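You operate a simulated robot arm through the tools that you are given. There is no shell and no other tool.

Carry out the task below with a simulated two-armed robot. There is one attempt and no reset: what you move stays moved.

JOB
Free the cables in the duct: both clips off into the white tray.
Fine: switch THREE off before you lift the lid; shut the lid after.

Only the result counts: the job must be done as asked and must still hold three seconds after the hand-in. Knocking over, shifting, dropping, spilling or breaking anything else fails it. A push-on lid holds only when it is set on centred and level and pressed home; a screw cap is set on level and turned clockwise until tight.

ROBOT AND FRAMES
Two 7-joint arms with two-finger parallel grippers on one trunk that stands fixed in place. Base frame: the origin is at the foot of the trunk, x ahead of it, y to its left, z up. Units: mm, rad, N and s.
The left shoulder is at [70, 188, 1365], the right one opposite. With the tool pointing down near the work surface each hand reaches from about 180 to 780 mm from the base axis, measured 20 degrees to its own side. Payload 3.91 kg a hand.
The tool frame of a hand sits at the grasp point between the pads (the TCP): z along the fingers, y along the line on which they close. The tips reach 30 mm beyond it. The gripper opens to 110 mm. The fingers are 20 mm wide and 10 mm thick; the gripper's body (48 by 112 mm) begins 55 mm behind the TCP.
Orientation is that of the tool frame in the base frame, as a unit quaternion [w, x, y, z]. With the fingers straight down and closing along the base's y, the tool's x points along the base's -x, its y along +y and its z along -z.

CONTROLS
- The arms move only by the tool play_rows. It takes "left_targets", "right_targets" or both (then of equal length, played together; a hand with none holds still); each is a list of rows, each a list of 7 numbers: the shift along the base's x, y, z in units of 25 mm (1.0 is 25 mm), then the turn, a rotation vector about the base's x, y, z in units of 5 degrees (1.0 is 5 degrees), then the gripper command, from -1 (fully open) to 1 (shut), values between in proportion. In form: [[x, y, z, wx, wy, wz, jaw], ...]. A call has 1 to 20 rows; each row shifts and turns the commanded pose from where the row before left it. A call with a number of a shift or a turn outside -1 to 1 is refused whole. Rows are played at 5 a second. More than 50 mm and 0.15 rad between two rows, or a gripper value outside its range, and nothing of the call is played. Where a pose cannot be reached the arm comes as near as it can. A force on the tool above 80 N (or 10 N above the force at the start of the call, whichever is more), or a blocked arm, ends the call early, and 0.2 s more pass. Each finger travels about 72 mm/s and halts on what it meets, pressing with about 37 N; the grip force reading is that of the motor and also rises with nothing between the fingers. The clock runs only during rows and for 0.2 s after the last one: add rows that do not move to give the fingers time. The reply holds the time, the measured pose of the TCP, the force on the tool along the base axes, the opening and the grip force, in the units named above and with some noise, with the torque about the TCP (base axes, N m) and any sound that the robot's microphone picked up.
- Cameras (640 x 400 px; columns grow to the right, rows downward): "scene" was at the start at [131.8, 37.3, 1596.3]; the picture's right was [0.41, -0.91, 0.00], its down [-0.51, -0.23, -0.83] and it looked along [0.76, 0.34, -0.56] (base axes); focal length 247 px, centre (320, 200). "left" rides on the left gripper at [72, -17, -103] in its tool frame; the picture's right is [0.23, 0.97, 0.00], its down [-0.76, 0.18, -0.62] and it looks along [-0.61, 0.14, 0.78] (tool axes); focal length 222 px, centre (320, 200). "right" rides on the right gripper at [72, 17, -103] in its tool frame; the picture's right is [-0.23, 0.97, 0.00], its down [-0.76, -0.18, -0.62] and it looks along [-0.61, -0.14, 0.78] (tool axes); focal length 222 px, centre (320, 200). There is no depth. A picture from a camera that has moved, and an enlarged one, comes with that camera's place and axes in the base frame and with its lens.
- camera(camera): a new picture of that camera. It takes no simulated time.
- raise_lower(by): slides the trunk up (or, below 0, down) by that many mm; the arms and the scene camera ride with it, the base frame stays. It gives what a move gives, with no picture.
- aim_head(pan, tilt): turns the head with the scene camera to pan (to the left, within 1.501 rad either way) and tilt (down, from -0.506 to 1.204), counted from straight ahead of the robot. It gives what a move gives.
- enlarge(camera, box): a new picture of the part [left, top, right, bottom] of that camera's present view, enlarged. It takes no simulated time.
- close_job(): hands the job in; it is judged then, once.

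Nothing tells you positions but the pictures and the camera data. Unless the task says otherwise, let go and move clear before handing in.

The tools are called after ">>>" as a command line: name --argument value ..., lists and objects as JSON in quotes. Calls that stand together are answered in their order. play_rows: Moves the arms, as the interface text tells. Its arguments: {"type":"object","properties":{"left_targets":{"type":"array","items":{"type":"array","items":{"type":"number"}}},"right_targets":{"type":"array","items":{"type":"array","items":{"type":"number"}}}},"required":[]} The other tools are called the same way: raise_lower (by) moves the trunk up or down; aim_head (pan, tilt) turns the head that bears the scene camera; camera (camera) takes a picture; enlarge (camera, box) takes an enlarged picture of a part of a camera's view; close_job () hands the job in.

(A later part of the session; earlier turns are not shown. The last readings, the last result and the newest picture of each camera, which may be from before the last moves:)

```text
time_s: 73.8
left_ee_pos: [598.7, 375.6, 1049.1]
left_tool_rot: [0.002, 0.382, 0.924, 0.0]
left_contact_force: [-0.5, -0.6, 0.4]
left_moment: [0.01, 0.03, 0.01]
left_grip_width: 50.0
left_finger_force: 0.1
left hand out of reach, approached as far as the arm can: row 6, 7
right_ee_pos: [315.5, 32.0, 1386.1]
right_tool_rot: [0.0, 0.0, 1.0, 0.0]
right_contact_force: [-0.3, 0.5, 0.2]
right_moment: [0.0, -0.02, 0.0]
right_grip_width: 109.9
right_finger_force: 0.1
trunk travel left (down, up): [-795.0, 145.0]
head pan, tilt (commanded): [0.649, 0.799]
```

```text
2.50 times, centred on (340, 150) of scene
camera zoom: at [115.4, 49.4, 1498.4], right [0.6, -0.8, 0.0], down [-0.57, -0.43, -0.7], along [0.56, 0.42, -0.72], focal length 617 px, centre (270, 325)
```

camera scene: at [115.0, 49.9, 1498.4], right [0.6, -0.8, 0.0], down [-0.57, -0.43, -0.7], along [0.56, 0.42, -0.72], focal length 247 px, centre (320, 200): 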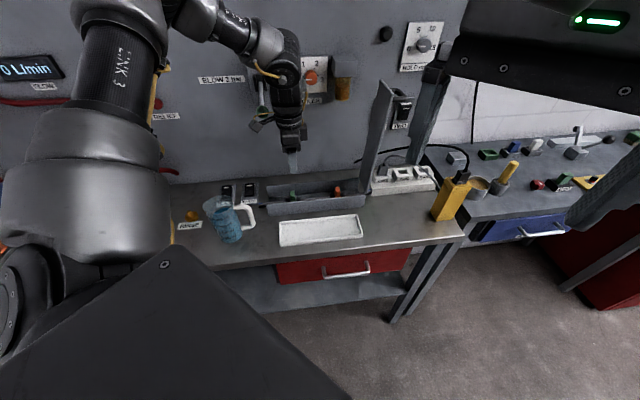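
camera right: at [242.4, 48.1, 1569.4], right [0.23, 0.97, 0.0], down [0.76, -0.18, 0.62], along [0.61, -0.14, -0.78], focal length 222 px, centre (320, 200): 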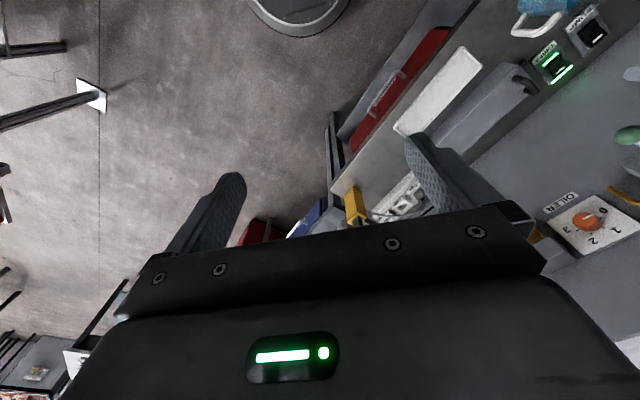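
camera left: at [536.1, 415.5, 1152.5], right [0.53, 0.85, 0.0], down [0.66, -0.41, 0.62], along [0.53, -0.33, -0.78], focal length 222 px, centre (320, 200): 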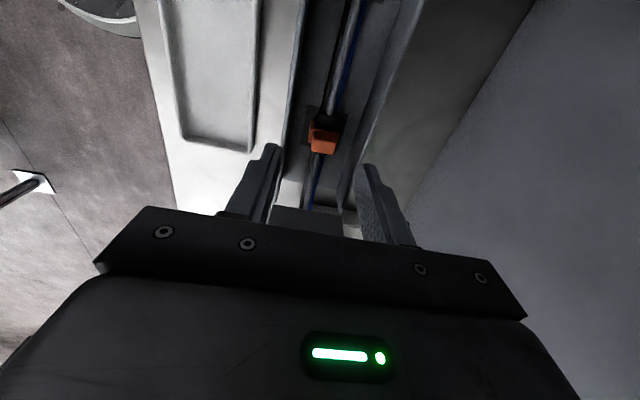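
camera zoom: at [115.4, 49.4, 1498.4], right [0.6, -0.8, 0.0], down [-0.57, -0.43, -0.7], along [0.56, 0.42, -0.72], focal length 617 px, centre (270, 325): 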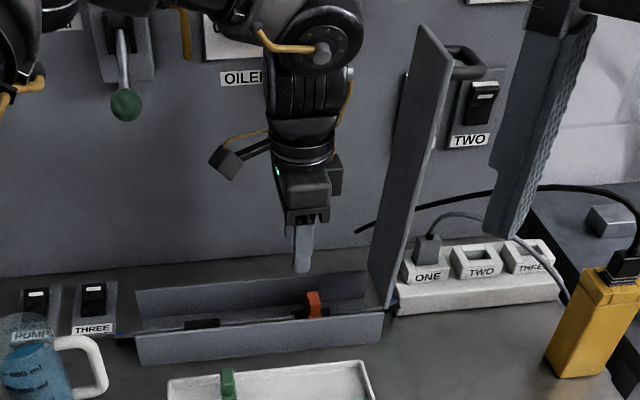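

Vertical, the arm just runs out of reach here. I'll lean the hand 20° left, which keeps the pads parallel to the clip's sides, and come in above the orange clip.

>>> play_rows --left_targets '[[0, 0, -0.3, -0.707, -0.707, 0, 0.09], [0.1, 0, -0.3, -0.707, -0.707, 0, 0.09], [0.2, -0.05, -0.3, -0.707, -0.707, 0, 0.09], [0.25, -0.1, -0.4, -0.707, -0.707, 0, 0.09], [0.3, -0.11, -0.5, 0, 0, 0, 0.09], [0, 0, 0, 0, 0, 0, 0.09]]'

>>> camera --camera "left"

>>> enlarge --camera "scene" --box '[270, 90, 410, 220]'

```text
time_s: 75.2
left_ee_pos: [621.2, 369.6, 1003.8]
left_tool_rot: [0.161, 0.376, 0.91, -0.065]
left_contact_force: [-0.2, 0.4, -0.8]
left_moment: [0.03, 0.02, 0.03]
left_grip_width: 50.2
left_finger_force: 0.1
right_ee_pos: [316.2, 31.3, 1386.8]
right_tool_rot: [0.0, 0.0, 1.0, 0.0]
right_contact_force: [-0.2, -0.5, 0.1]
right_moment: [-0.01, -0.04, 0.0]
right_grip_width: 110.1
right_finger_force: 0.1
trunk travel left (down, up): [-795.0, 145.0]
head pan, tilt (commanded): [0.649, 0.799]
```

```text
taken
camera left: at [535.9, 430.3, 1076.5], right [0.54, 0.84, -0.08], down [0.48, -0.23, 0.85], along [0.69, -0.49, -0.53], focal length 222 px, centre (320, 200)
```

left: 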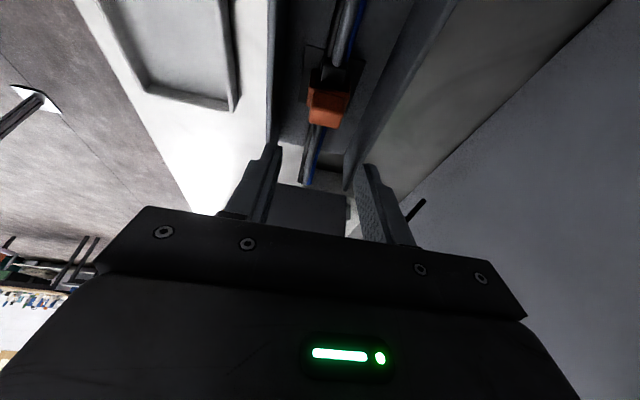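

```text
3.08 times, centred on (340, 155) of scene
camera zoom: at [115.1, 49.3, 1498.4], right [0.6, -0.8, 0.0], down [-0.57, -0.43, -0.7], along [0.56, 0.42, -0.72], focal length 760 px, centre (258, 338)
```

zoom: 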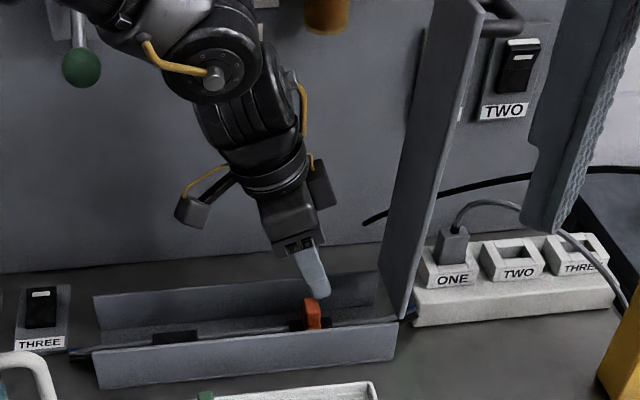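

>>> enlarge --camera "left" --box '[270, 60, 390, 160]'

```text
4.00 times, centred on (330, 110) of left
camera zoom: at [535.9, 430.3, 1076.5], right [0.54, 0.84, -0.08], down [0.48, -0.23, 0.85], along [0.69, -0.49, -0.53], focal length 888 px, centre (280, 560)
```

zoom: 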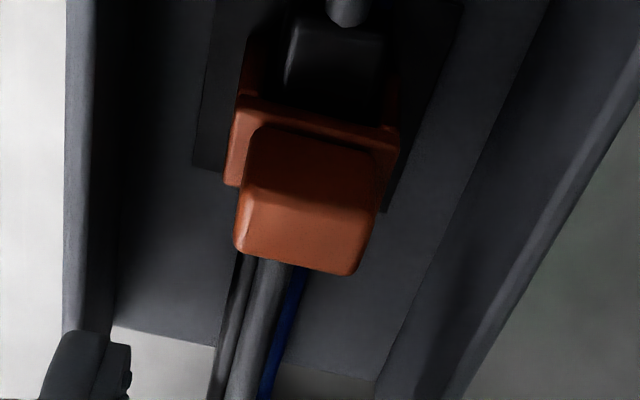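

>>> play_rows --left_targets '[[-0.09, 0.07, -0.8, 0, 0, 0, 0.09], [0, 0, -0.6, 0, 0, 0, 0.09], [0, 0, -0.4, 0, 0, 0, 0.09], [0, 0, -0.4, 0, 0, 0, 0.09], [0, 0, -0.17, 0, 0, 0, 0.09], [0, 0, 0, 0, 0, 0, 0.09]]'

>>> camera --camera "left"

>>> enlarge --camera "left" --box '[250, 90, 390, 210]'

>>> enlarge --camera "scene" --box '[290, 130, 390, 220]'

```text
time_s: 76.6
left_ee_pos: [606.4, 373.8, 961.3]
left_tool_rot: [0.161, 0.375, 0.911, -0.065]
left_contact_force: [6.7, 1.6, 5.5]
left_moment: [-0.13, 0.02, 0.08]
left_grip_width: 47.1
left_finger_force: 0.0
left hand out of reach, approached as far as the arm can: row 3, 4, 5
right_ee_pos: [316.2, 31.5, 1386.7]
right_tool_rot: [0.001, 0.0, 1.0, 0.0]
right_contact_force: [0.5, -0.7, 0.0]
right_moment: [-0.02, 0.02, 0.01]
right_grip_width: 110.1
right_finger_force: 0.1
trunk travel left (down, up): [-795.0, 145.0]
head pan, tilt (commanded): [0.649, 0.799]
```

```text
taken
camera left: at [522.6, 435.5, 1032.4], right [0.54, 0.84, -0.08], down [0.48, -0.23, 0.85], along [0.69, -0.49, -0.53], focal length 222 px, centre (320, 200)
```

left: 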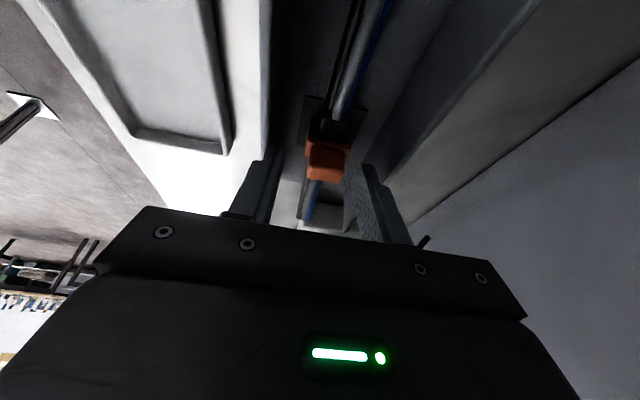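

```text
3.33 times, centred on (320, 150) of left
camera zoom: at [522.6, 435.5, 1032.4], right [0.54, 0.84, -0.08], down [0.48, -0.23, 0.85], along [0.69, -0.49, -0.53], focal length 740 px, centre (320, 367)
```

zoom: 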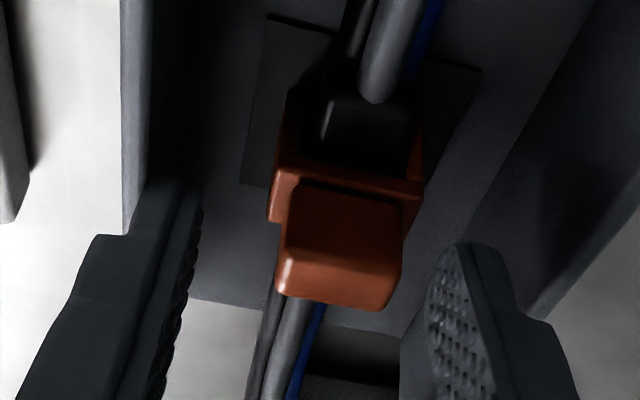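

```text
4.44 times, centred on (340, 175) of scene
camera zoom: at [115.8, 49.7, 1498.4], right [0.6, -0.8, 0.0], down [-0.57, -0.43, -0.7], along [0.56, 0.42, -0.72], focal length 1097 px, centre (231, 311)
```

zoom: 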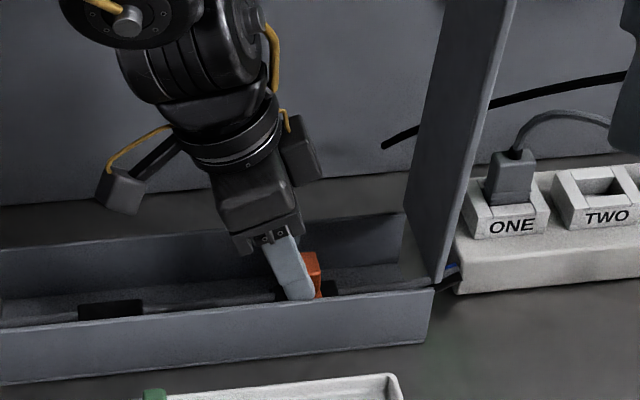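

The trunk is now too high for this reach, and the front finger is brushing the duct wall. I'll lift straight out, then lower the trunk.

>>> play_rows --left_targets '[[0.08, 0.08, 0.5, 0, 0, 0, 0.09], [0.1, 0.1, 1, 0, 0, 0, 0.09], [0, 0, 1, 0, 0, 0, 0.09], [0, 0, 1, 0, 0, 0, 0.09], [0, 0, 0.8, 0, 0, 0, 0.09], [0, 0, 0, 0, 0, 0, 0.09]]'

>>> raise_lower --by -80

>>> camera --camera "left"

>>> camera --camera "scene"

```text
time_s: 78.0
left_ee_pos: [610.6, 379.1, 1065.4]
left_tool_rot: [0.159, 0.376, 0.911, -0.066]
left_contact_force: [0.6, -0.2, 0.1]
left_moment: [0.0, 0.0, -0.03]
left_grip_width: 50.0
left_finger_force: 0.1
right_ee_pos: [316.0, 31.1, 1385.5]
right_tool_rot: [-0.001, -0.001, 1.0, 0.0]
right_contact_force: [0.3, -1.1, 0.0]
right_moment: [0.01, -0.02, 0.02]
right_grip_width: 109.8
right_finger_force: 0.1
trunk travel left (down, up): [-795.0, 145.0]
head pan, tilt (commanded): [0.649, 0.799]
```

```text
time_s: 79.2
left_ee_pos: [609.6, 377.9, 986.7]
left_tool_rot: [0.16, 0.376, 0.91, -0.066]
left_contact_force: [-0.7, -0.5, -0.2]
left_moment: [0.02, -0.01, -0.04]
left_grip_width: 50.2
left_finger_force: 0.0
right_ee_pos: [314.5, 32.3, 1306.0]
right_tool_rot: [0.0, 0.0, 1.0, 0.0]
right_contact_force: [-0.3, -0.2, 0.6]
right_moment: [0.02, 0.0, -0.01]
right_grip_width: 110.2
right_finger_force: 0.0
trunk travel left (down, up): [-715.0, 225.0]
head pan, tilt (commanded): [0.649, 0.799]
```

```text
taken
camera left: at [525.7, 440.1, 1059.2], right [0.54, 0.84, -0.08], down [0.48, -0.23, 0.85], along [0.69, -0.49, -0.53], focal length 222 px, centre (320, 200)
```

left: 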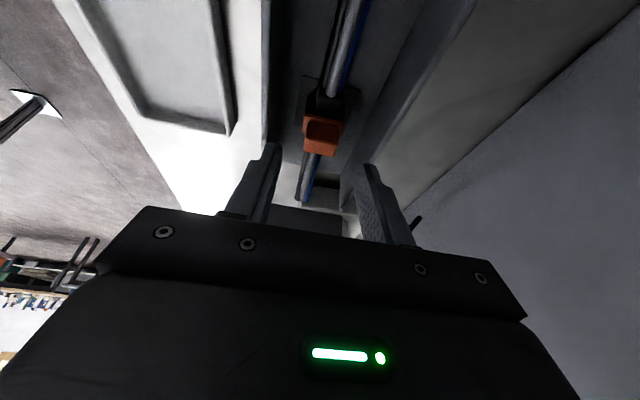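

```text
taken
camera scene: at [115.2, 49.6, 1418.4], right [0.6, -0.8, 0.0], down [-0.57, -0.43, -0.7], along [0.56, 0.42, -0.72], focal length 247 px, centre (320, 200)
```

scene: 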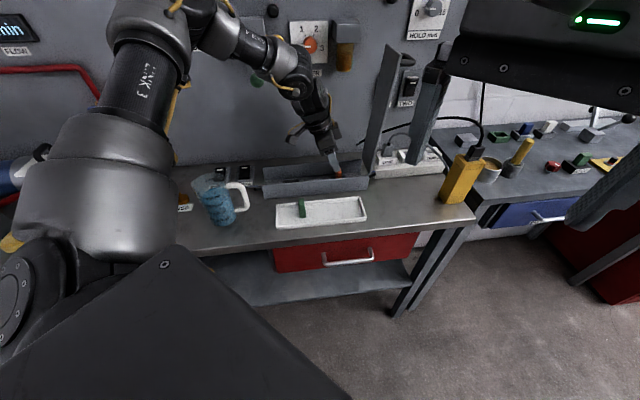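

>>> play_rows --left_targets '[[0.18, -0.13, 0, 0, 0, 0, 0.09], [0.18, -0.13, 0, 0, 0, 0, 0.09], [0, 0, 0, 0, 0, 0, 0.09]]'

>>> enlarge --camera "left" --box '[250, 80, 390, 200]'

```text
time_s: 80.0
left_ee_pos: [619.8, 373.3, 988.2]
left_tool_rot: [0.161, 0.375, 0.91, -0.066]
left_contact_force: [1.0, 0.1, -0.2]
left_moment: [-0.02, 0.01, 0.0]
left_grip_width: 50.3
left_finger_force: 0.0
right_ee_pos: [316.3, 32.6, 1305.2]
right_tool_rot: [0.0, 0.0, 1.0, 0.0]
right_contact_force: [-0.3, 0.3, -0.5]
right_moment: [0.01, 0.0, -0.01]
right_grip_width: 110.2
right_finger_force: 0.1
trunk travel left (down, up): [-715.0, 225.0]
head pan, tilt (commanded): [0.649, 0.799]
```

```text
3.33 times, centred on (320, 140) of left
camera zoom: at [534.7, 433.9, 1059.1], right [0.54, 0.84, -0.08], down [0.48, -0.23, 0.85], along [0.69, -0.49, -0.53], focal length 740 px, centre (320, 400)
```

zoom: 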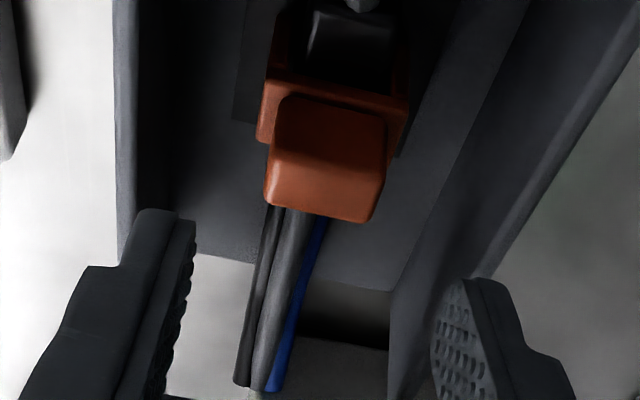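

>>> play_rows --left_targets '[[-0.06, -0.04, -0.6, 0, 0, 0, 0.09], [0, 0, -0.5, 0, 0, 0, 0.09], [0, 0, -0.4, 0, 0, 0, 0.09], [0, 0, -0.25, 0, 0, 0, 0.09], [0, 0, 0, 0, 0, 0, 0.09]]'

>>> enlarge --camera "left" --box '[250, 90, 390, 210]'

>>> enlarge --camera "scene" --box '[290, 110, 390, 200]'

```text
time_s: 81.2
left_ee_pos: [617.4, 371.3, 942.6]
left_tool_rot: [0.16, 0.376, 0.91, -0.065]
left_contact_force: [0.2, -0.1, 0.5]
left_moment: [0.01, 0.02, 0.03]
left_grip_width: 50.0
left_finger_force: 0.1
right_ee_pos: [315.3, 32.5, 1304.9]
right_tool_rot: [0.001, 0.0, 1.0, 0.0]
right_contact_force: [-0.4, 0.4, 0.2]
right_moment: [0.02, -0.01, 0.02]
right_grip_width: 109.9
right_finger_force: 0.1
trunk travel left (down, up): [-715.0, 225.0]
head pan, tilt (commanded): [0.649, 0.799]
```

```text
3.33 times, centred on (320, 150) of left
camera zoom: at [533.4, 432.5, 1015.3], right [0.54, 0.84, -0.08], down [0.48, -0.23, 0.85], along [0.69, -0.49, -0.53], focal length 740 px, centre (320, 367)
```

zoom: 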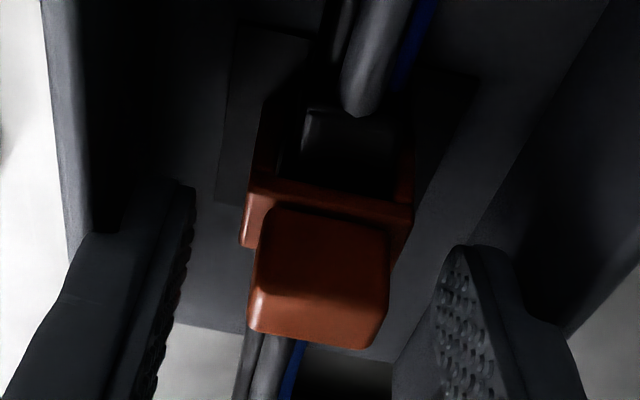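

```text
4.44 times, centred on (340, 155) of scene
camera zoom: at [115.1, 49.5, 1418.4], right [0.6, -0.8, 0.0], down [-0.57, -0.43, -0.7], along [0.56, 0.42, -0.72], focal length 1097 px, centre (231, 400)
```

zoom: 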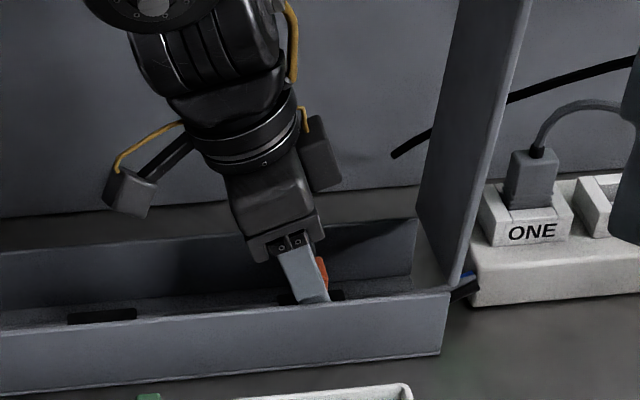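

The fingers straddle the orange head with the tips just above its shoulders. Closing.

>>> play_rows --left_targets '[[0, 0, 0.04, 0, 0, 0, 0.4], [0, 0, 0, 0, 0, 0, 0.8], [0, 0, 0, 0, 0, 0, 1], [0, 0, 0, 0, 0, 0, 1]]'

>>> enlarge --camera "left" --box '[250, 90, 390, 210]'

```text
time_s: 82.2
left_ee_pos: [618.3, 370.5, 944.9]
left_tool_rot: [0.159, 0.376, 0.91, -0.066]
left_contact_force: [-0.5, -0.3, 1.0]
left_moment: [0.01, 0.03, 0.01]
left_grip_width: 24.3
left_finger_force: 36.2
right_ee_pos: [315.0, 31.6, 1305.6]
right_tool_rot: [0.0, 0.0, 1.0, -0.001]
right_contact_force: [-0.8, -0.3, 0.1]
right_moment: [-0.01, -0.03, 0.0]
right_grip_width: 110.2
right_finger_force: 0.0
trunk travel left (down, up): [-715.0, 225.0]
head pan, tilt (commanded): [0.649, 0.799]
```

```text
3.33 times, centred on (320, 150) of left
camera zoom: at [533.0, 432.4, 1016.4], right [0.54, 0.84, -0.08], down [0.48, -0.23, 0.85], along [0.69, -0.49, -0.53], focal length 740 px, centre (320, 367)
```

zoom: 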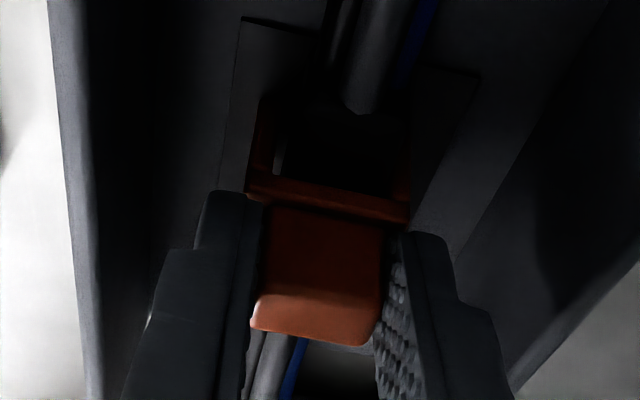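

Gripped at 24.3 mm, the same as the green head. Pulling up.

>>> play_rows --left_targets '[[0, 0, 0.15, 0, 0, 0, 1], [0, 0, 0.2, 0, 0, 0, 1], [0, 0, 0.3, 0, 0, 0, 1], [0, 0, 0.6, 0, 0, 0, 1], [0, 0, 0.8, 0, 0, 0, 1], [0, 0, 0.8, 0, 0, 0, 1], [0, 0, 0.8, 0, 0, 0, 1], [0, 0, 0, 0, 0, 0, 1]]'

>>> camera --camera "left"

>>> enlarge --camera "scene" --box '[240, 80, 400, 240]'

```text
time_s: 84.0
left_ee_pos: [618.1, 371.9, 1035.8]
left_tool_rot: [0.16, 0.376, 0.91, -0.065]
left_contact_force: [0.0, 0.2, -0.4]
left_moment: [-0.01, 0.02, -0.01]
left_grip_width: 24.6
left_finger_force: 37.4
right_ee_pos: [315.2, 33.3, 1305.8]
right_tool_rot: [0.0, -0.001, 1.0, 0.0]
right_contact_force: [-0.4, 1.0, 0.4]
right_moment: [0.01, -0.02, -0.01]
right_grip_width: 109.7
right_finger_force: 0.1
trunk travel left (down, up): [-715.0, 225.0]
head pan, tilt (commanded): [0.649, 0.799]
```

```text
taken
camera left: at [533.8, 432.9, 1107.8], right [0.54, 0.84, -0.08], down [0.48, -0.23, 0.85], along [0.69, -0.49, -0.53], focal length 222 px, centre (320, 200)
```

left: 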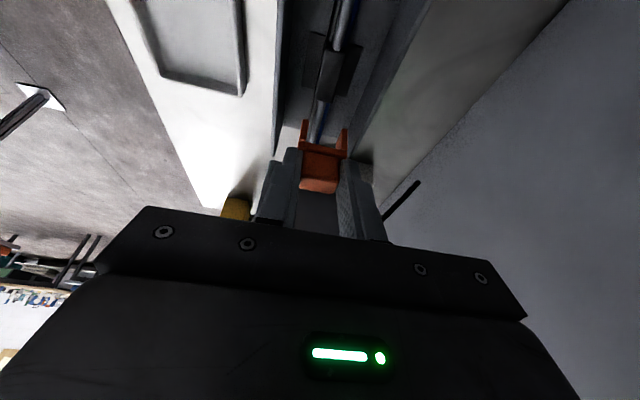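

```text
2.50 times, centred on (320, 160) of scene
camera zoom: at [115.5, 49.8, 1418.3], right [0.6, -0.8, 0.0], down [-0.57, -0.43, -0.7], along [0.56, 0.42, -0.72], focal length 617 px, centre (320, 300)
```

zoom: 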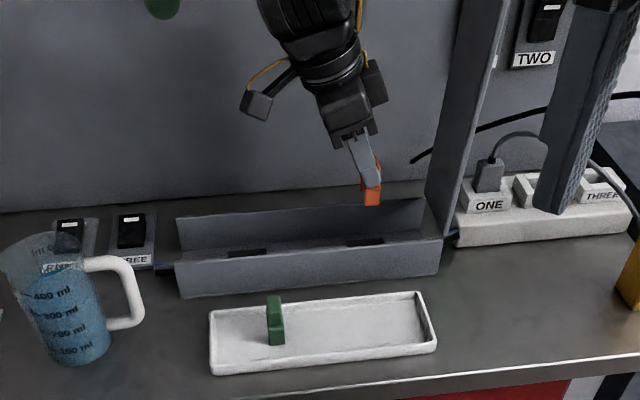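

Both saddles are now empty. Carrying the orange clip over the tray's right part, keeping the same lean so that it stays upright.

>>> play_rows --left_targets '[[-0.776, -0.584, 0, 0, 0, 0, 1], [-0.776, -0.584, 0, 0, 0, 0, 1], [-0.776, -0.584, 0, 0, 0, 0, 1], [-0.776, -0.584, 0, 0, 0, 0, 1], [-0.776, -0.584, 0, 0, 0, 0, 1], [0, 0, -0.8, 0, 0, 0, 1], [0, 0, -0.8, 0, 0, 0, 1], [0, 0, -0.8, 0, 0, 0, 1], [0, 0, 0, 0, 0, 0, 1]]'

>>> camera --camera "left"

>>> enlarge --camera "scene" --box '[240, 120, 400, 250]'

```text
time_s: 86.0
left_ee_pos: [520.7, 298.7, 974.6]
left_tool_rot: [0.161, 0.376, 0.91, -0.066]
left_contact_force: [-0.3, 0.2, 0.1]
left_moment: [-0.02, 0.04, -0.01]
left_grip_width: 24.2
left_finger_force: 37.0
right_ee_pos: [315.1, 31.6, 1305.9]
right_tool_rot: [0.0, 0.0, 1.0, 0.0]
right_contact_force: [0.0, -0.4, -0.2]
right_moment: [0.02, -0.05, -0.01]
right_grip_width: 110.2
right_finger_force: 0.1
trunk travel left (down, up): [-715.0, 225.0]
head pan, tilt (commanded): [0.649, 0.799]
```

```text
taken
camera left: at [436.1, 360.6, 1047.4], right [0.54, 0.84, -0.08], down [0.48, -0.23, 0.85], along [0.69, -0.49, -0.53], focal length 222 px, centre (320, 200)
```

left: 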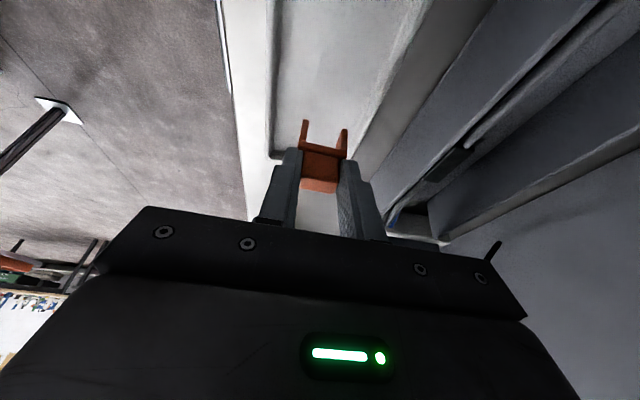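

```text
3.08 times, centred on (320, 185) of scene
camera zoom: at [115.1, 49.7, 1418.4], right [0.6, -0.8, 0.0], down [-0.57, -0.43, -0.7], along [0.56, 0.42, -0.72], focal length 760 px, centre (320, 246)
```

zoom: 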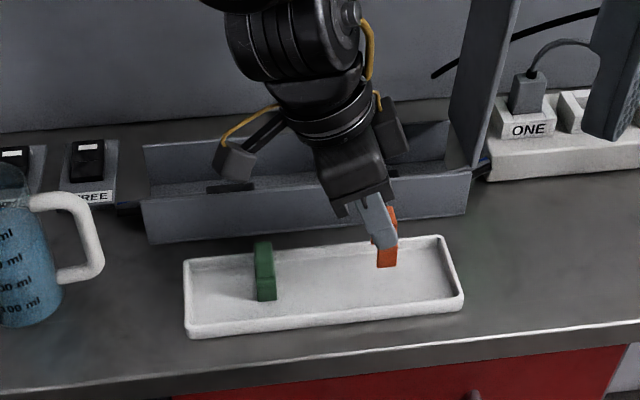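

>>> play_rows --left_targets '[[0, 0, -0.5, 0, 0, 0, 1], [0, 0, -0.3, 0, 0, 0, 1], [0, 0, -0.12, 0, 0, 0, 1], [0, 0, -0.08, 0, 0, 0, 1], [0, 0, 0, 0, 0, 0, 1]]'

>>> enlarge --camera "left" --box '[240, 80, 420, 220]'

```text
time_s: 87.2
left_ee_pos: [520.9, 298.9, 951.3]
left_tool_rot: [0.16, 0.376, 0.911, -0.065]
left_contact_force: [-0.1, -0.1, 0.1]
left_moment: [-0.01, -0.02, 0.02]
left_grip_width: 24.4
left_finger_force: 36.7
right_ee_pos: [315.5, 33.0, 1306.3]
right_tool_rot: [0.0, 0.0, 1.0, 0.001]
right_contact_force: [0.1, -0.3, 0.1]
right_moment: [-0.02, -0.04, -0.02]
right_grip_width: 110.1
right_finger_force: 0.0
trunk travel left (down, up): [-715.0, 225.0]
head pan, tilt (commanded): [0.649, 0.799]
```

```text
2.86 times, centred on (330, 150) of left
camera zoom: at [435.8, 360.0, 1022.7], right [0.54, 0.84, -0.08], down [0.48, -0.23, 0.85], along [0.69, -0.49, -0.53], focal length 635 px, centre (291, 343)
```

zoom: 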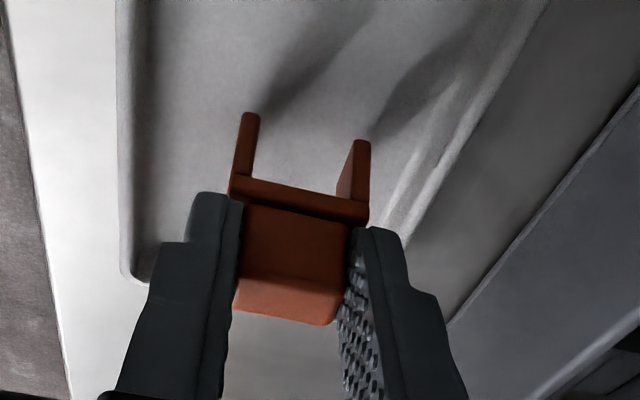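

>>> play_rows --left_targets '[[0, 0, -0.08, 0, 0, 0, 1], [0, 0, -0.08, 0, 0, 0, 1], [0, 0, 0, 0, 0, 0, 1]]'

>>> enlarge --camera "left" --box '[240, 80, 420, 220]'

```text
time_s: 88.0
left_ee_pos: [520.6, 297.9, 945.3]
left_tool_rot: [0.16, 0.376, 0.91, -0.065]
left_contact_force: [-0.6, 0.0, -1.1]
left_moment: [0.0, -0.02, 0.0]
left_grip_width: 24.5
left_finger_force: 37.2
right_ee_pos: [314.8, 32.0, 1305.5]
right_tool_rot: [0.0, 0.0, 1.0, 0.0]
right_contact_force: [0.5, 0.6, 0.6]
right_moment: [0.0, 0.0, -0.01]
right_grip_width: 110.1
right_finger_force: 0.1
trunk travel left (down, up): [-715.0, 225.0]
head pan, tilt (commanded): [0.649, 0.799]
```

```text
2.86 times, centred on (330, 150) of left
camera zoom: at [435.7, 360.1, 1018.7], right [0.54, 0.84, -0.08], down [0.48, -0.23, 0.85], along [0.69, -0.49, -0.53], focal length 635 px, centre (291, 343)
```

zoom: 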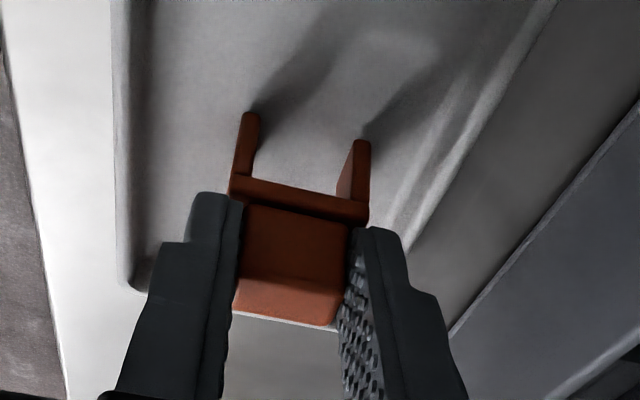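

>>> play_rows --left_targets '[[0, 0, -0.06, 0, 0, 0, 1], [0, 0, 0, 0, 0, 0, 1]]'

```text
time_s: 88.6
left_ee_pos: [521.0, 297.4, 946.0]
left_tool_rot: [0.162, 0.375, 0.91, -0.065]
left_contact_force: [-0.1, 0.1, 1.0]
left_moment: [0.01, 0.04, -0.01]
left_grip_width: 24.2
left_finger_force: 37.1
right_ee_pos: [315.2, 31.5, 1305.9]
right_tool_rot: [0.0, 0.0, 1.0, 0.0]
right_contact_force: [0.2, -1.1, 0.0]
right_moment: [0.01, 0.01, 0.0]
right_grip_width: 110.3
right_finger_force: 0.0
trunk travel left (down, up): [-715.0, 225.0]
head pan, tilt (commanded): [0.649, 0.799]
```

>>> play_rows --left_targets '[[0, 0, -0.05, 0, 0, 0, 1], [0, 0, 0, 0, 0, 0, 1]]'

>>> enlarge --camera "left" --box '[240, 80, 420, 220]'

```text
time_s: 89.2
left_ee_pos: [521.0, 297.7, 945.3]
left_tool_rot: [0.161, 0.377, 0.91, -0.065]
left_contact_force: [0.5, 2.1, 11.2]
left_moment: [0.0, 0.01, -0.02]
left_grip_width: 24.3
left_finger_force: 37.4
right_ee_pos: [313.5, 32.2, 1307.8]
right_tool_rot: [0.0, 0.0, 1.0, 0.001]
right_contact_force: [-1.1, 0.4, 0.5]
right_moment: [0.03, -0.02, -0.02]
right_grip_width: 110.0
right_finger_force: 0.1
trunk travel left (down, up): [-715.0, 225.0]
head pan, tilt (commanded): [0.649, 0.799]
```

```text
2.86 times, centred on (330, 150) of left
camera zoom: at [435.5, 359.6, 1017.0], right [0.54, 0.84, -0.08], down [0.48, -0.23, 0.85], along [0.7, -0.49, -0.53], focal length 635 px, centre (291, 343)
```

zoom: 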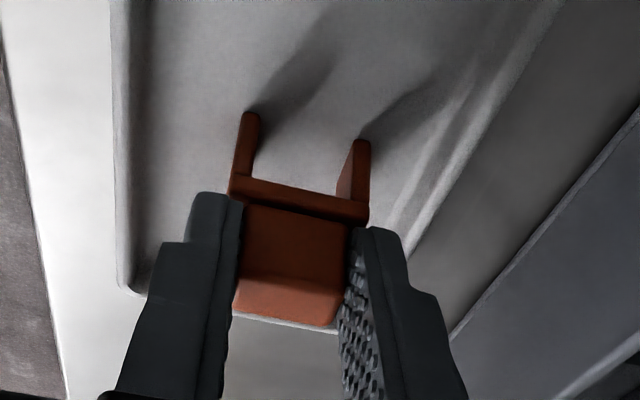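

It is on the tray floor. I'll ease up about 1 mm, release, and rise clear.

>>> play_rows --left_targets '[[0, 0, 0.04, 0, 0, 0, 1], [0, 0, 0, 0, 0, 0, 0.45], [0, 0, 0, 0, 0, 0, 0.2], [0, 0, 0, 0, 0, 0, 0.09], [0, 0, 0.4, 0, 0, 0, 0.09], [0, 0, 1, 0, 0, 0, 0.09], [0, 0, 1, 0, 0, 0, 0.09], [0, 0, 1, 0, 0, 0, 0.09], [0, 0, 0, 0, 0, 0, 0.09]]'

>>> camera --camera "left"

>>> camera --camera "scene"

>>> enlarge --camera "scene" --box '[240, 120, 400, 250]'

```text
time_s: 91.2
left_ee_pos: [521.3, 298.2, 1030.8]
left_tool_rot: [0.159, 0.376, 0.911, -0.066]
left_contact_force: [0.6, -1.5, -0.5]
left_moment: [0.03, -0.01, 0.0]
left_grip_width: 49.9
left_finger_force: 0.0
right_ee_pos: [315.6, 33.5, 1306.4]
right_tool_rot: [0.0, 0.0, 1.0, 0.0]
right_contact_force: [-0.4, 0.3, 0.3]
right_moment: [0.01, 0.01, -0.01]
right_grip_width: 109.9
right_finger_force: 0.1
trunk travel left (down, up): [-715.0, 225.0]
head pan, tilt (commanded): [0.649, 0.799]
```

```text
taken
camera left: at [436.3, 359.8, 1102.2], right [0.54, 0.84, -0.08], down [0.48, -0.23, 0.85], along [0.69, -0.49, -0.53], focal length 222 px, centre (320, 200)
```

left: 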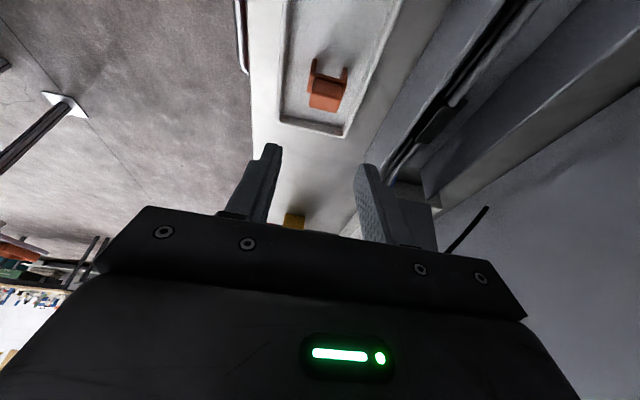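

```text
taken
camera scene: at [115.5, 49.8, 1418.3], right [0.6, -0.8, 0.0], down [-0.57, -0.43, -0.7], along [0.56, 0.42, -0.72], focal length 247 px, centre (320, 200)
```

scene: 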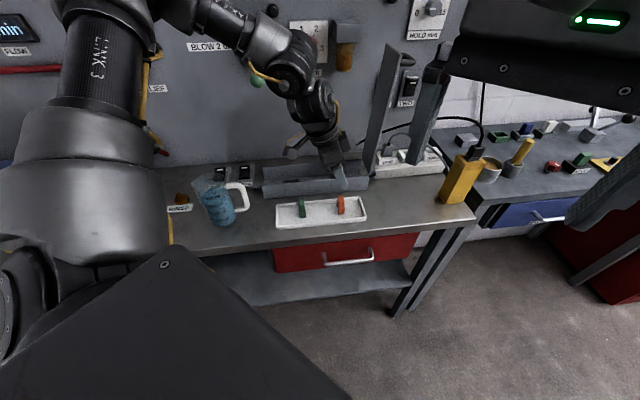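

```text
3.08 times, centred on (320, 185) of scene
camera zoom: at [115.5, 49.8, 1418.3], right [0.6, -0.8, 0.0], down [-0.57, -0.43, -0.7], along [0.56, 0.42, -0.72], focal length 760 px, centre (320, 246)
```

zoom: 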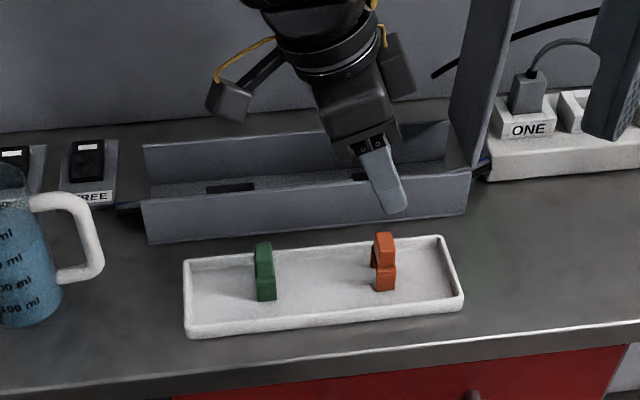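

Both clips stand in the tray. To shut the lid, I'll come from the left with the hand leaning 45° and the jaws fully open, straddle the lid's two long edges (about 90 mm apart), and swing it back down.

>>> play_rows --left_targets '[[0.3, -0.05, 0.8, 0, 0, 0, -0.3], [0.407, 0.045, 0.48, -0.707, -0.707, 0, -0.6], [0.407, 0.045, 0.48, -0.707, -0.707, 0, -1], [0.407, 0.045, 0.3, -0.707, -0.707, 0, -1], [0.407, 0.045, 0.2, -0.707, -0.707, 0, -1], [0.2, 0.1, 0.1, -0.707, -0.707, 0, -1], [0, 0, 0, 0, 0, 0, -1]]'

>>> camera --camera "left"

>>> camera --camera "scene"

```text
time_s: 92.8
left_ee_pos: [573.3, 303.9, 1088.9]
left_tool_rot: [0.354, 0.353, 0.854, -0.146]
left_contact_force: [0.2, -0.4, 0.0]
left_moment: [0.02, -0.02, 0.02]
left_grip_width: 110.2
left_finger_force: 0.1
right_ee_pos: [315.4, 30.7, 1306.7]
right_tool_rot: [0.0, 0.001, 1.0, 0.0]
right_contact_force: [-0.5, -0.1, 0.5]
right_moment: [0.01, -0.02, 0.0]
right_grip_width: 110.0
right_finger_force: 0.1
trunk travel left (down, up): [-715.0, 225.0]
head pan, tilt (commanded): [0.649, 0.799]
```

```text
taken
camera left: at [474.7, 379.6, 1110.9], right [0.57, 0.8, -0.16], down [0.2, 0.06, 0.98], along [0.8, -0.59, -0.12], focal length 222 px, centre (320, 200)
```

left: 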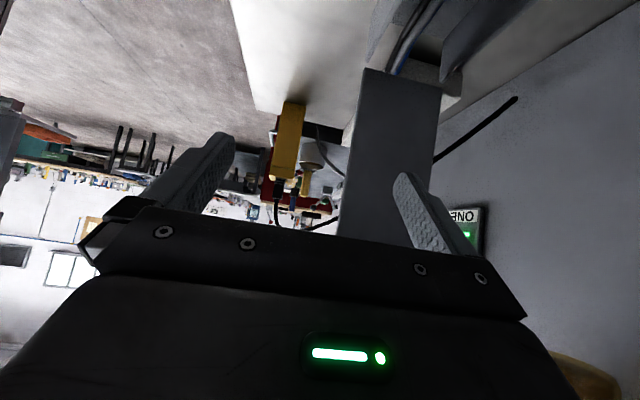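

```text
taken
camera scene: at [115.2, 48.8, 1418.4], right [0.6, -0.8, 0.0], down [-0.57, -0.43, -0.7], along [0.56, 0.42, -0.72], focal length 247 px, centre (320, 200)
```

scene: 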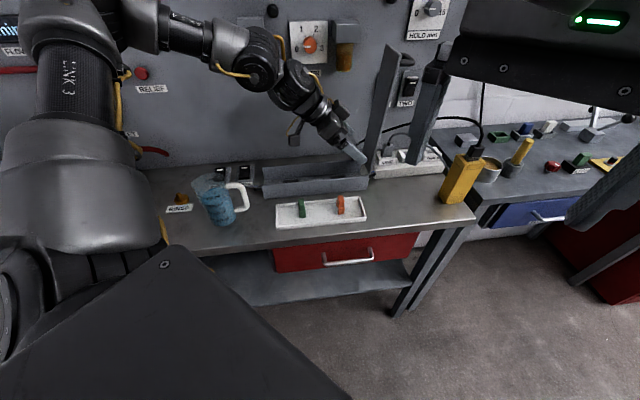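

The lid's edges are at c≈658 and 745, centre 701. I'll move the hand across to that centre line, still to the left of the lid.

>>> play_rows --left_targets '[[0.767, 0.767, 0, 0, 0, 0, -1], [0.767, 0.767, 0, 0, 0, 0, -1], [0.767, 0.767, 0, 0, 0, 0, -1], [0, 0, 0, 0, 0, 0, -1]]'

>>> camera --camera "left"

>>> enlarge --camera "scene" --box '[240, 30, 420, 200]'

```text
time_s: 93.8
left_ee_pos: [631.1, 362.1, 1089.4]
left_tool_rot: [0.353, 0.351, 0.855, -0.145]
left_contact_force: [-0.4, 0.6, 0.2]
left_moment: [0.0, -0.01, 0.0]
left_grip_width: 110.3
left_finger_force: 0.0
right_ee_pos: [314.9, 31.6, 1306.7]
right_tool_rot: [-0.001, 0.0, 1.0, 0.0]
right_contact_force: [-0.4, 0.1, -0.1]
right_moment: [0.02, -0.04, 0.0]
right_grip_width: 109.8
right_finger_force: 0.0
trunk travel left (down, up): [-715.0, 225.0]
head pan, tilt (commanded): [0.649, 0.799]
```

```text
taken
camera left: at [531.9, 438.5, 1110.3], right [0.57, 0.8, -0.16], down [0.2, 0.06, 0.98], along [0.8, -0.59, -0.13], focal length 222 px, centre (320, 200)
```

left: 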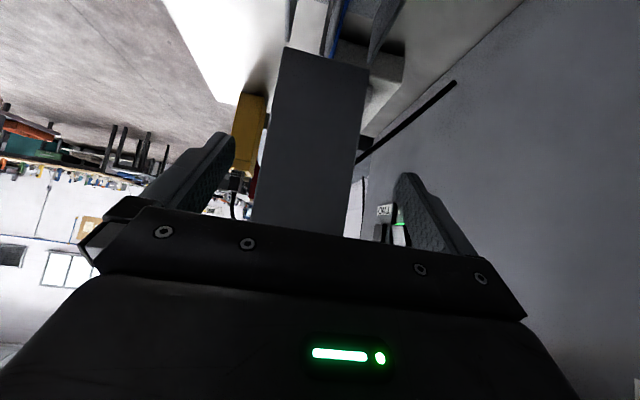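

```text
2.35 times, centred on (330, 115) of scene
camera zoom: at [114.9, 49.7, 1418.4], right [0.6, -0.8, 0.0], down [-0.57, -0.43, -0.7], along [0.56, 0.42, -0.72], focal length 581 px, centre (296, 400)
```

zoom: 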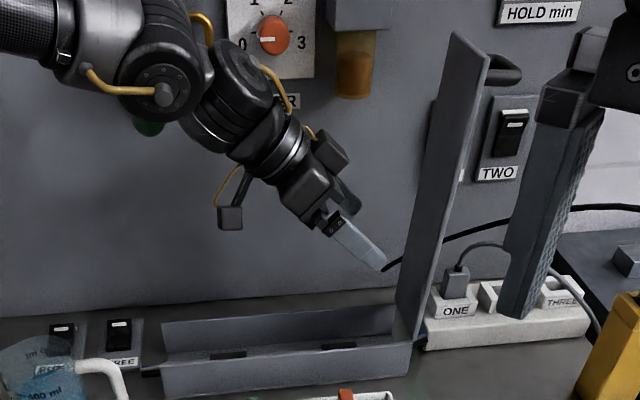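

>>> play_rows --left_targets '[[0.5, -0.5, 0, 0, 0, 0, -1], [0.5, -0.5, 0, 0, 0, 0, -1], [0.5, -0.5, 0, 0, 0, 0, -1], [0, 0, 0, 0, 0, 0, -1]]'

>>> camera --camera "left"

>>> enlarge --camera "scene" --box '[280, 50, 420, 180]'

```text
time_s: 94.8
left_ee_pos: [669.7, 323.3, 1089.6]
left_tool_rot: [0.354, 0.352, 0.854, -0.146]
left_contact_force: [0.2, 0.1, -0.2]
left_moment: [-0.02, -0.01, 0.02]
left_grip_width: 110.1
left_finger_force: 0.0
right_ee_pos: [314.5, 33.1, 1305.5]
right_tool_rot: [0.0, 0.0, 1.0, 0.0]
right_contact_force: [-0.6, -0.8, 0.1]
right_moment: [0.01, -0.03, 0.01]
right_grip_width: 110.1
right_finger_force: 0.0
trunk travel left (down, up): [-715.0, 225.0]
head pan, tilt (commanded): [0.649, 0.799]
```

```text
taken
camera left: at [569.8, 400.4, 1110.9], right [0.57, 0.8, -0.16], down [0.2, 0.06, 0.98], along [0.8, -0.59, -0.13], focal length 222 px, centre (320, 200)
```

left: 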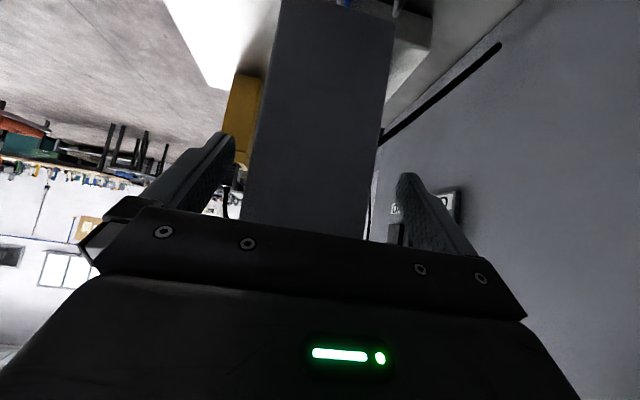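

```text
3.08 times, centred on (350, 115) of scene
camera zoom: at [115.0, 49.9, 1418.4], right [0.6, -0.8, 0.0], down [-0.57, -0.43, -0.7], along [0.56, 0.42, -0.72], focal length 760 px, centre (228, 462)
```

zoom: 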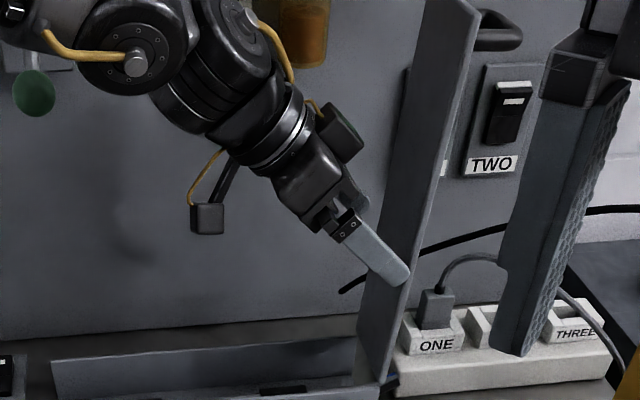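

>>> play_rows --left_targets '[[0.32, -0.32, 0, 0, 0, 0, -1], [0.32, -0.32, 0, 0, 0, 0, -1], [0, 0, 0, 0, 0, 0, -1]]'

>>> camera --camera "left"

>>> enlarge --camera "scene" --box '[280, 50, 420, 180]'

```text
time_s: 95.6
left_ee_pos: [685.4, 308.0, 1090.7]
left_tool_rot: [0.353, 0.352, 0.855, -0.145]
left_contact_force: [0.4, 0.9, 0.4]
left_moment: [0.01, -0.02, 0.0]
left_grip_width: 110.2
left_finger_force: 0.1
right_ee_pos: [314.7, 32.1, 1306.9]
right_tool_rot: [0.0, 0.0, 1.0, 0.0]
right_contact_force: [-0.3, 0.6, -0.8]
right_moment: [0.0, 0.05, 0.0]
right_grip_width: 109.8
right_finger_force: 0.0
trunk travel left (down, up): [-715.0, 225.0]
head pan, tilt (commanded): [0.649, 0.799]
```

```text
taken
camera left: at [585.3, 384.7, 1111.1], right [0.57, 0.8, -0.16], down [0.2, 0.06, 0.98], along [0.8, -0.59, -0.12], focal length 222 px, centre (320, 200)
```

left: 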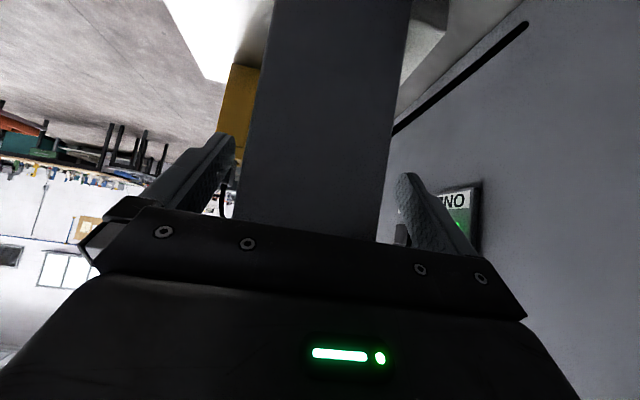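

```text
3.08 times, centred on (350, 115) of scene
camera zoom: at [114.7, 50.1, 1418.4], right [0.6, -0.8, 0.0], down [-0.57, -0.43, -0.7], along [0.56, 0.42, -0.72], focal length 760 px, centre (228, 462)
```

zoom: 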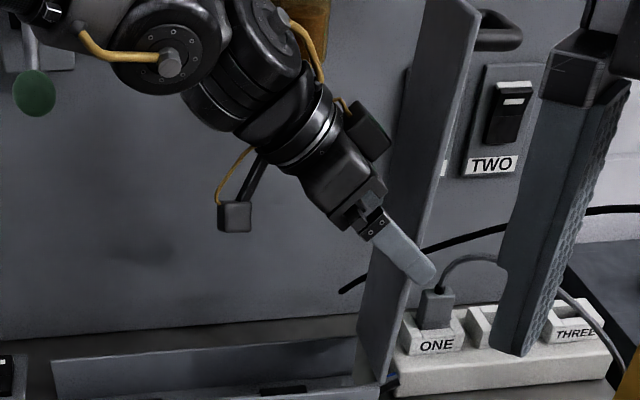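

The fingers straddle the lid. Closing onto its edges.

>>> play_rows --left_targets '[[0, 0, 0, 0, 0, 0, -0.7], [0, 0, 0, 0, 0, 0, 0], [0, 0, 0, 0, 0, 0, 1], [0, 0, 0, 0, 0, 0, 1], [0, 0, 0, 0, 0, 0, 1]]'

>>> camera --camera "left"

```text
time_s: 96.8
left_ee_pos: [683.8, 307.0, 1089.2]
left_tool_rot: [0.352, 0.354, 0.854, -0.147]
left_contact_force: [-7.5, -7.5, -7.5]
left_moment: [-0.03, 0.07, -0.98]
left_grip_width: 89.8
left_finger_force: 45.6
right_ee_pos: [313.9, 30.3, 1306.4]
right_tool_rot: [0.0, 0.0, 1.0, 0.0]
right_contact_force: [0.6, -0.5, -0.4]
right_moment: [0.01, -0.02, 0.0]
right_grip_width: 109.8
right_finger_force: 0.1
trunk travel left (down, up): [-715.0, 225.0]
head pan, tilt (commanded): [0.649, 0.799]
```

```text
taken
camera left: at [584.7, 382.6, 1111.1], right [0.58, 0.8, -0.16], down [0.2, 0.05, 0.98], along [0.79, -0.59, -0.13], focal length 222 px, centre (320, 200)
```

left: 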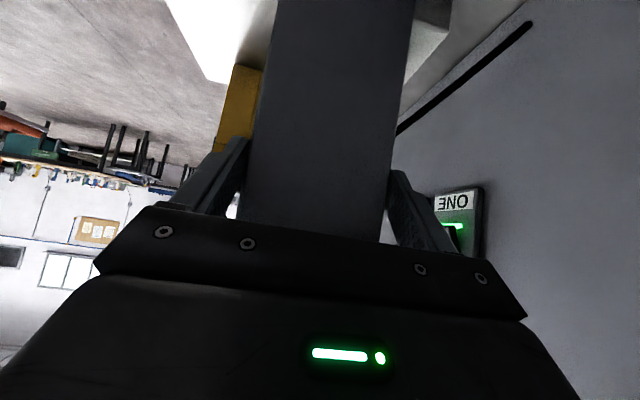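

Gripped at 90 mm. Swinging the lid back toward closed along its arc.

>>> play_rows --left_targets '[[-0.436, 0.436, 0, 0, 0, 0, 1], [-0.419, 0.419, -0.064, 0, 0, 0, 1], [-0.413, 0.413, -0.124, 0, 0, 0, 1], [0, 0, 0, 0, 0, 0, 1]]'

>>> enlarge --camera "scene" --box '[240, 30, 420, 200]'

>>> camera --camera "left"

```text
time_s: 97.8
left_ee_pos: [654.2, 335.4, 1086.8]
left_tool_rot: [0.353, 0.354, 0.854, -0.145]
left_contact_force: [1.5, -23.6, -1.7]
left_moment: [-2.86, -0.37, 0.01]
left_grip_width: 89.8
left_finger_force: 45.5
right_ee_pos: [314.6, 27.2, 1306.6]
right_tool_rot: [0.0, 0.0, 1.0, 0.002]
right_contact_force: [0.0, 0.0, 0.5]
right_moment: [0.0, -0.01, 0.0]
right_grip_width: 109.9
right_finger_force: 0.2
trunk travel left (down, up): [-715.0, 225.0]
head pan, tilt (commanded): [0.649, 0.799]
```

```text
2.35 times, centred on (330, 115) of scene
camera zoom: at [115.7, 45.0, 1418.6], right [0.6, -0.8, 0.0], down [-0.57, -0.43, -0.7], along [0.56, 0.42, -0.72], focal length 581 px, centre (296, 400)
```

zoom: 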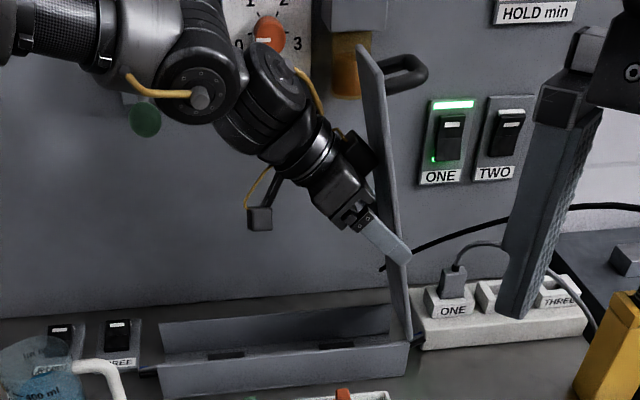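

```text
taken
camera left: at [554.8, 412.1, 1108.4], right [0.57, 0.8, -0.16], down [0.19, 0.05, 0.98], along [0.8, -0.59, -0.12], focal length 222 px, centre (320, 200)
```

left: 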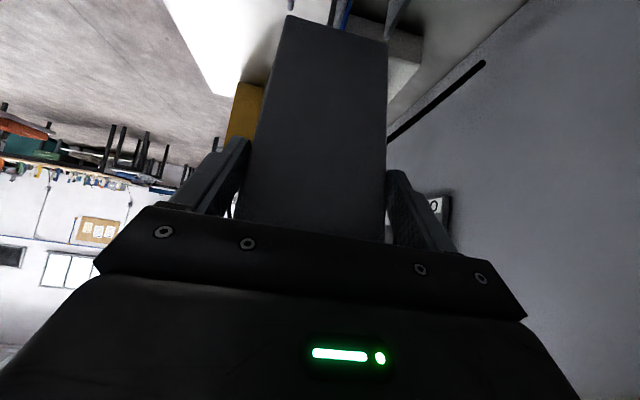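

The lid is following (about 80° now), with moderate hinge friction. Continuing.

>>> play_rows --left_targets '[[-0.402, 0.402, -0.184, 0, 0, 0, 1], [-0.388, 0.388, -0.244, 0, 0, 0, 1], [-0.365, 0.365, -0.296, 0, 0, 0, 1], [-0.342, 0.342, -0.352, 0, 0, 0, 1], [0, 0, 0, 0, 0, 0, 1]]'

>>> enlarge --camera "scene" --box '[240, 30, 420, 200]'

>>> camera --camera "left"

```text
time_s: 99.0
left_ee_pos: [616.4, 374.6, 1058.5]
left_tool_rot: [0.352, 0.354, 0.855, -0.145]
left_contact_force: [-0.5, -0.3, -0.1]
left_moment: [0.01, 0.03, 0.0]
left_grip_width: 0.2
left_finger_force: 37.7
right_ee_pos: [315.9, 29.5, 1304.9]
right_tool_rot: [0.0, 0.0, 1.0, 0.001]
right_contact_force: [0.1, -0.5, 0.5]
right_moment: [0.0, -0.02, 0.01]
right_grip_width: 109.9
right_finger_force: 0.0
trunk travel left (down, up): [-715.0, 225.0]
head pan, tilt (commanded): [0.649, 0.799]
```

```text
2.35 times, centred on (330, 115) of scene
camera zoom: at [115.1, 46.6, 1418.5], right [0.6, -0.8, 0.0], down [-0.57, -0.43, -0.7], along [0.56, 0.42, -0.72], focal length 581 px, centre (296, 400)
```

zoom: 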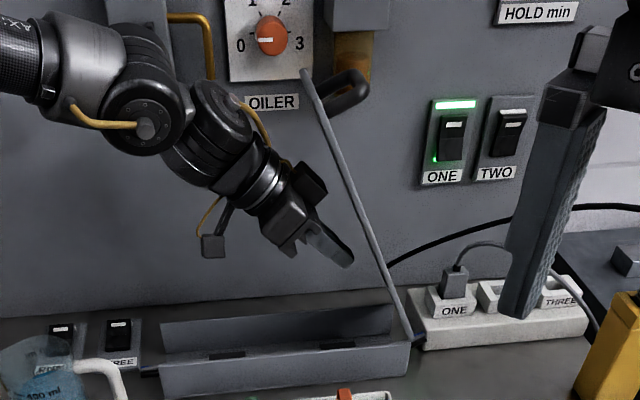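

```text
taken
camera left: at [516.8, 451.0, 1079.4], right [0.57, 0.8, -0.16], down [0.2, 0.05, 0.98], along [0.8, -0.59, -0.13], focal length 222 px, centre (320, 200)
```

left: 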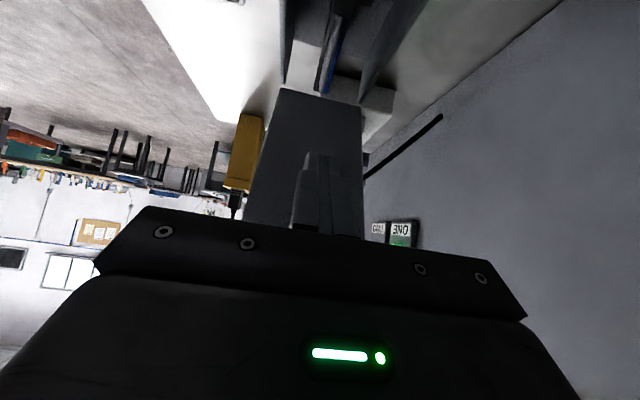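

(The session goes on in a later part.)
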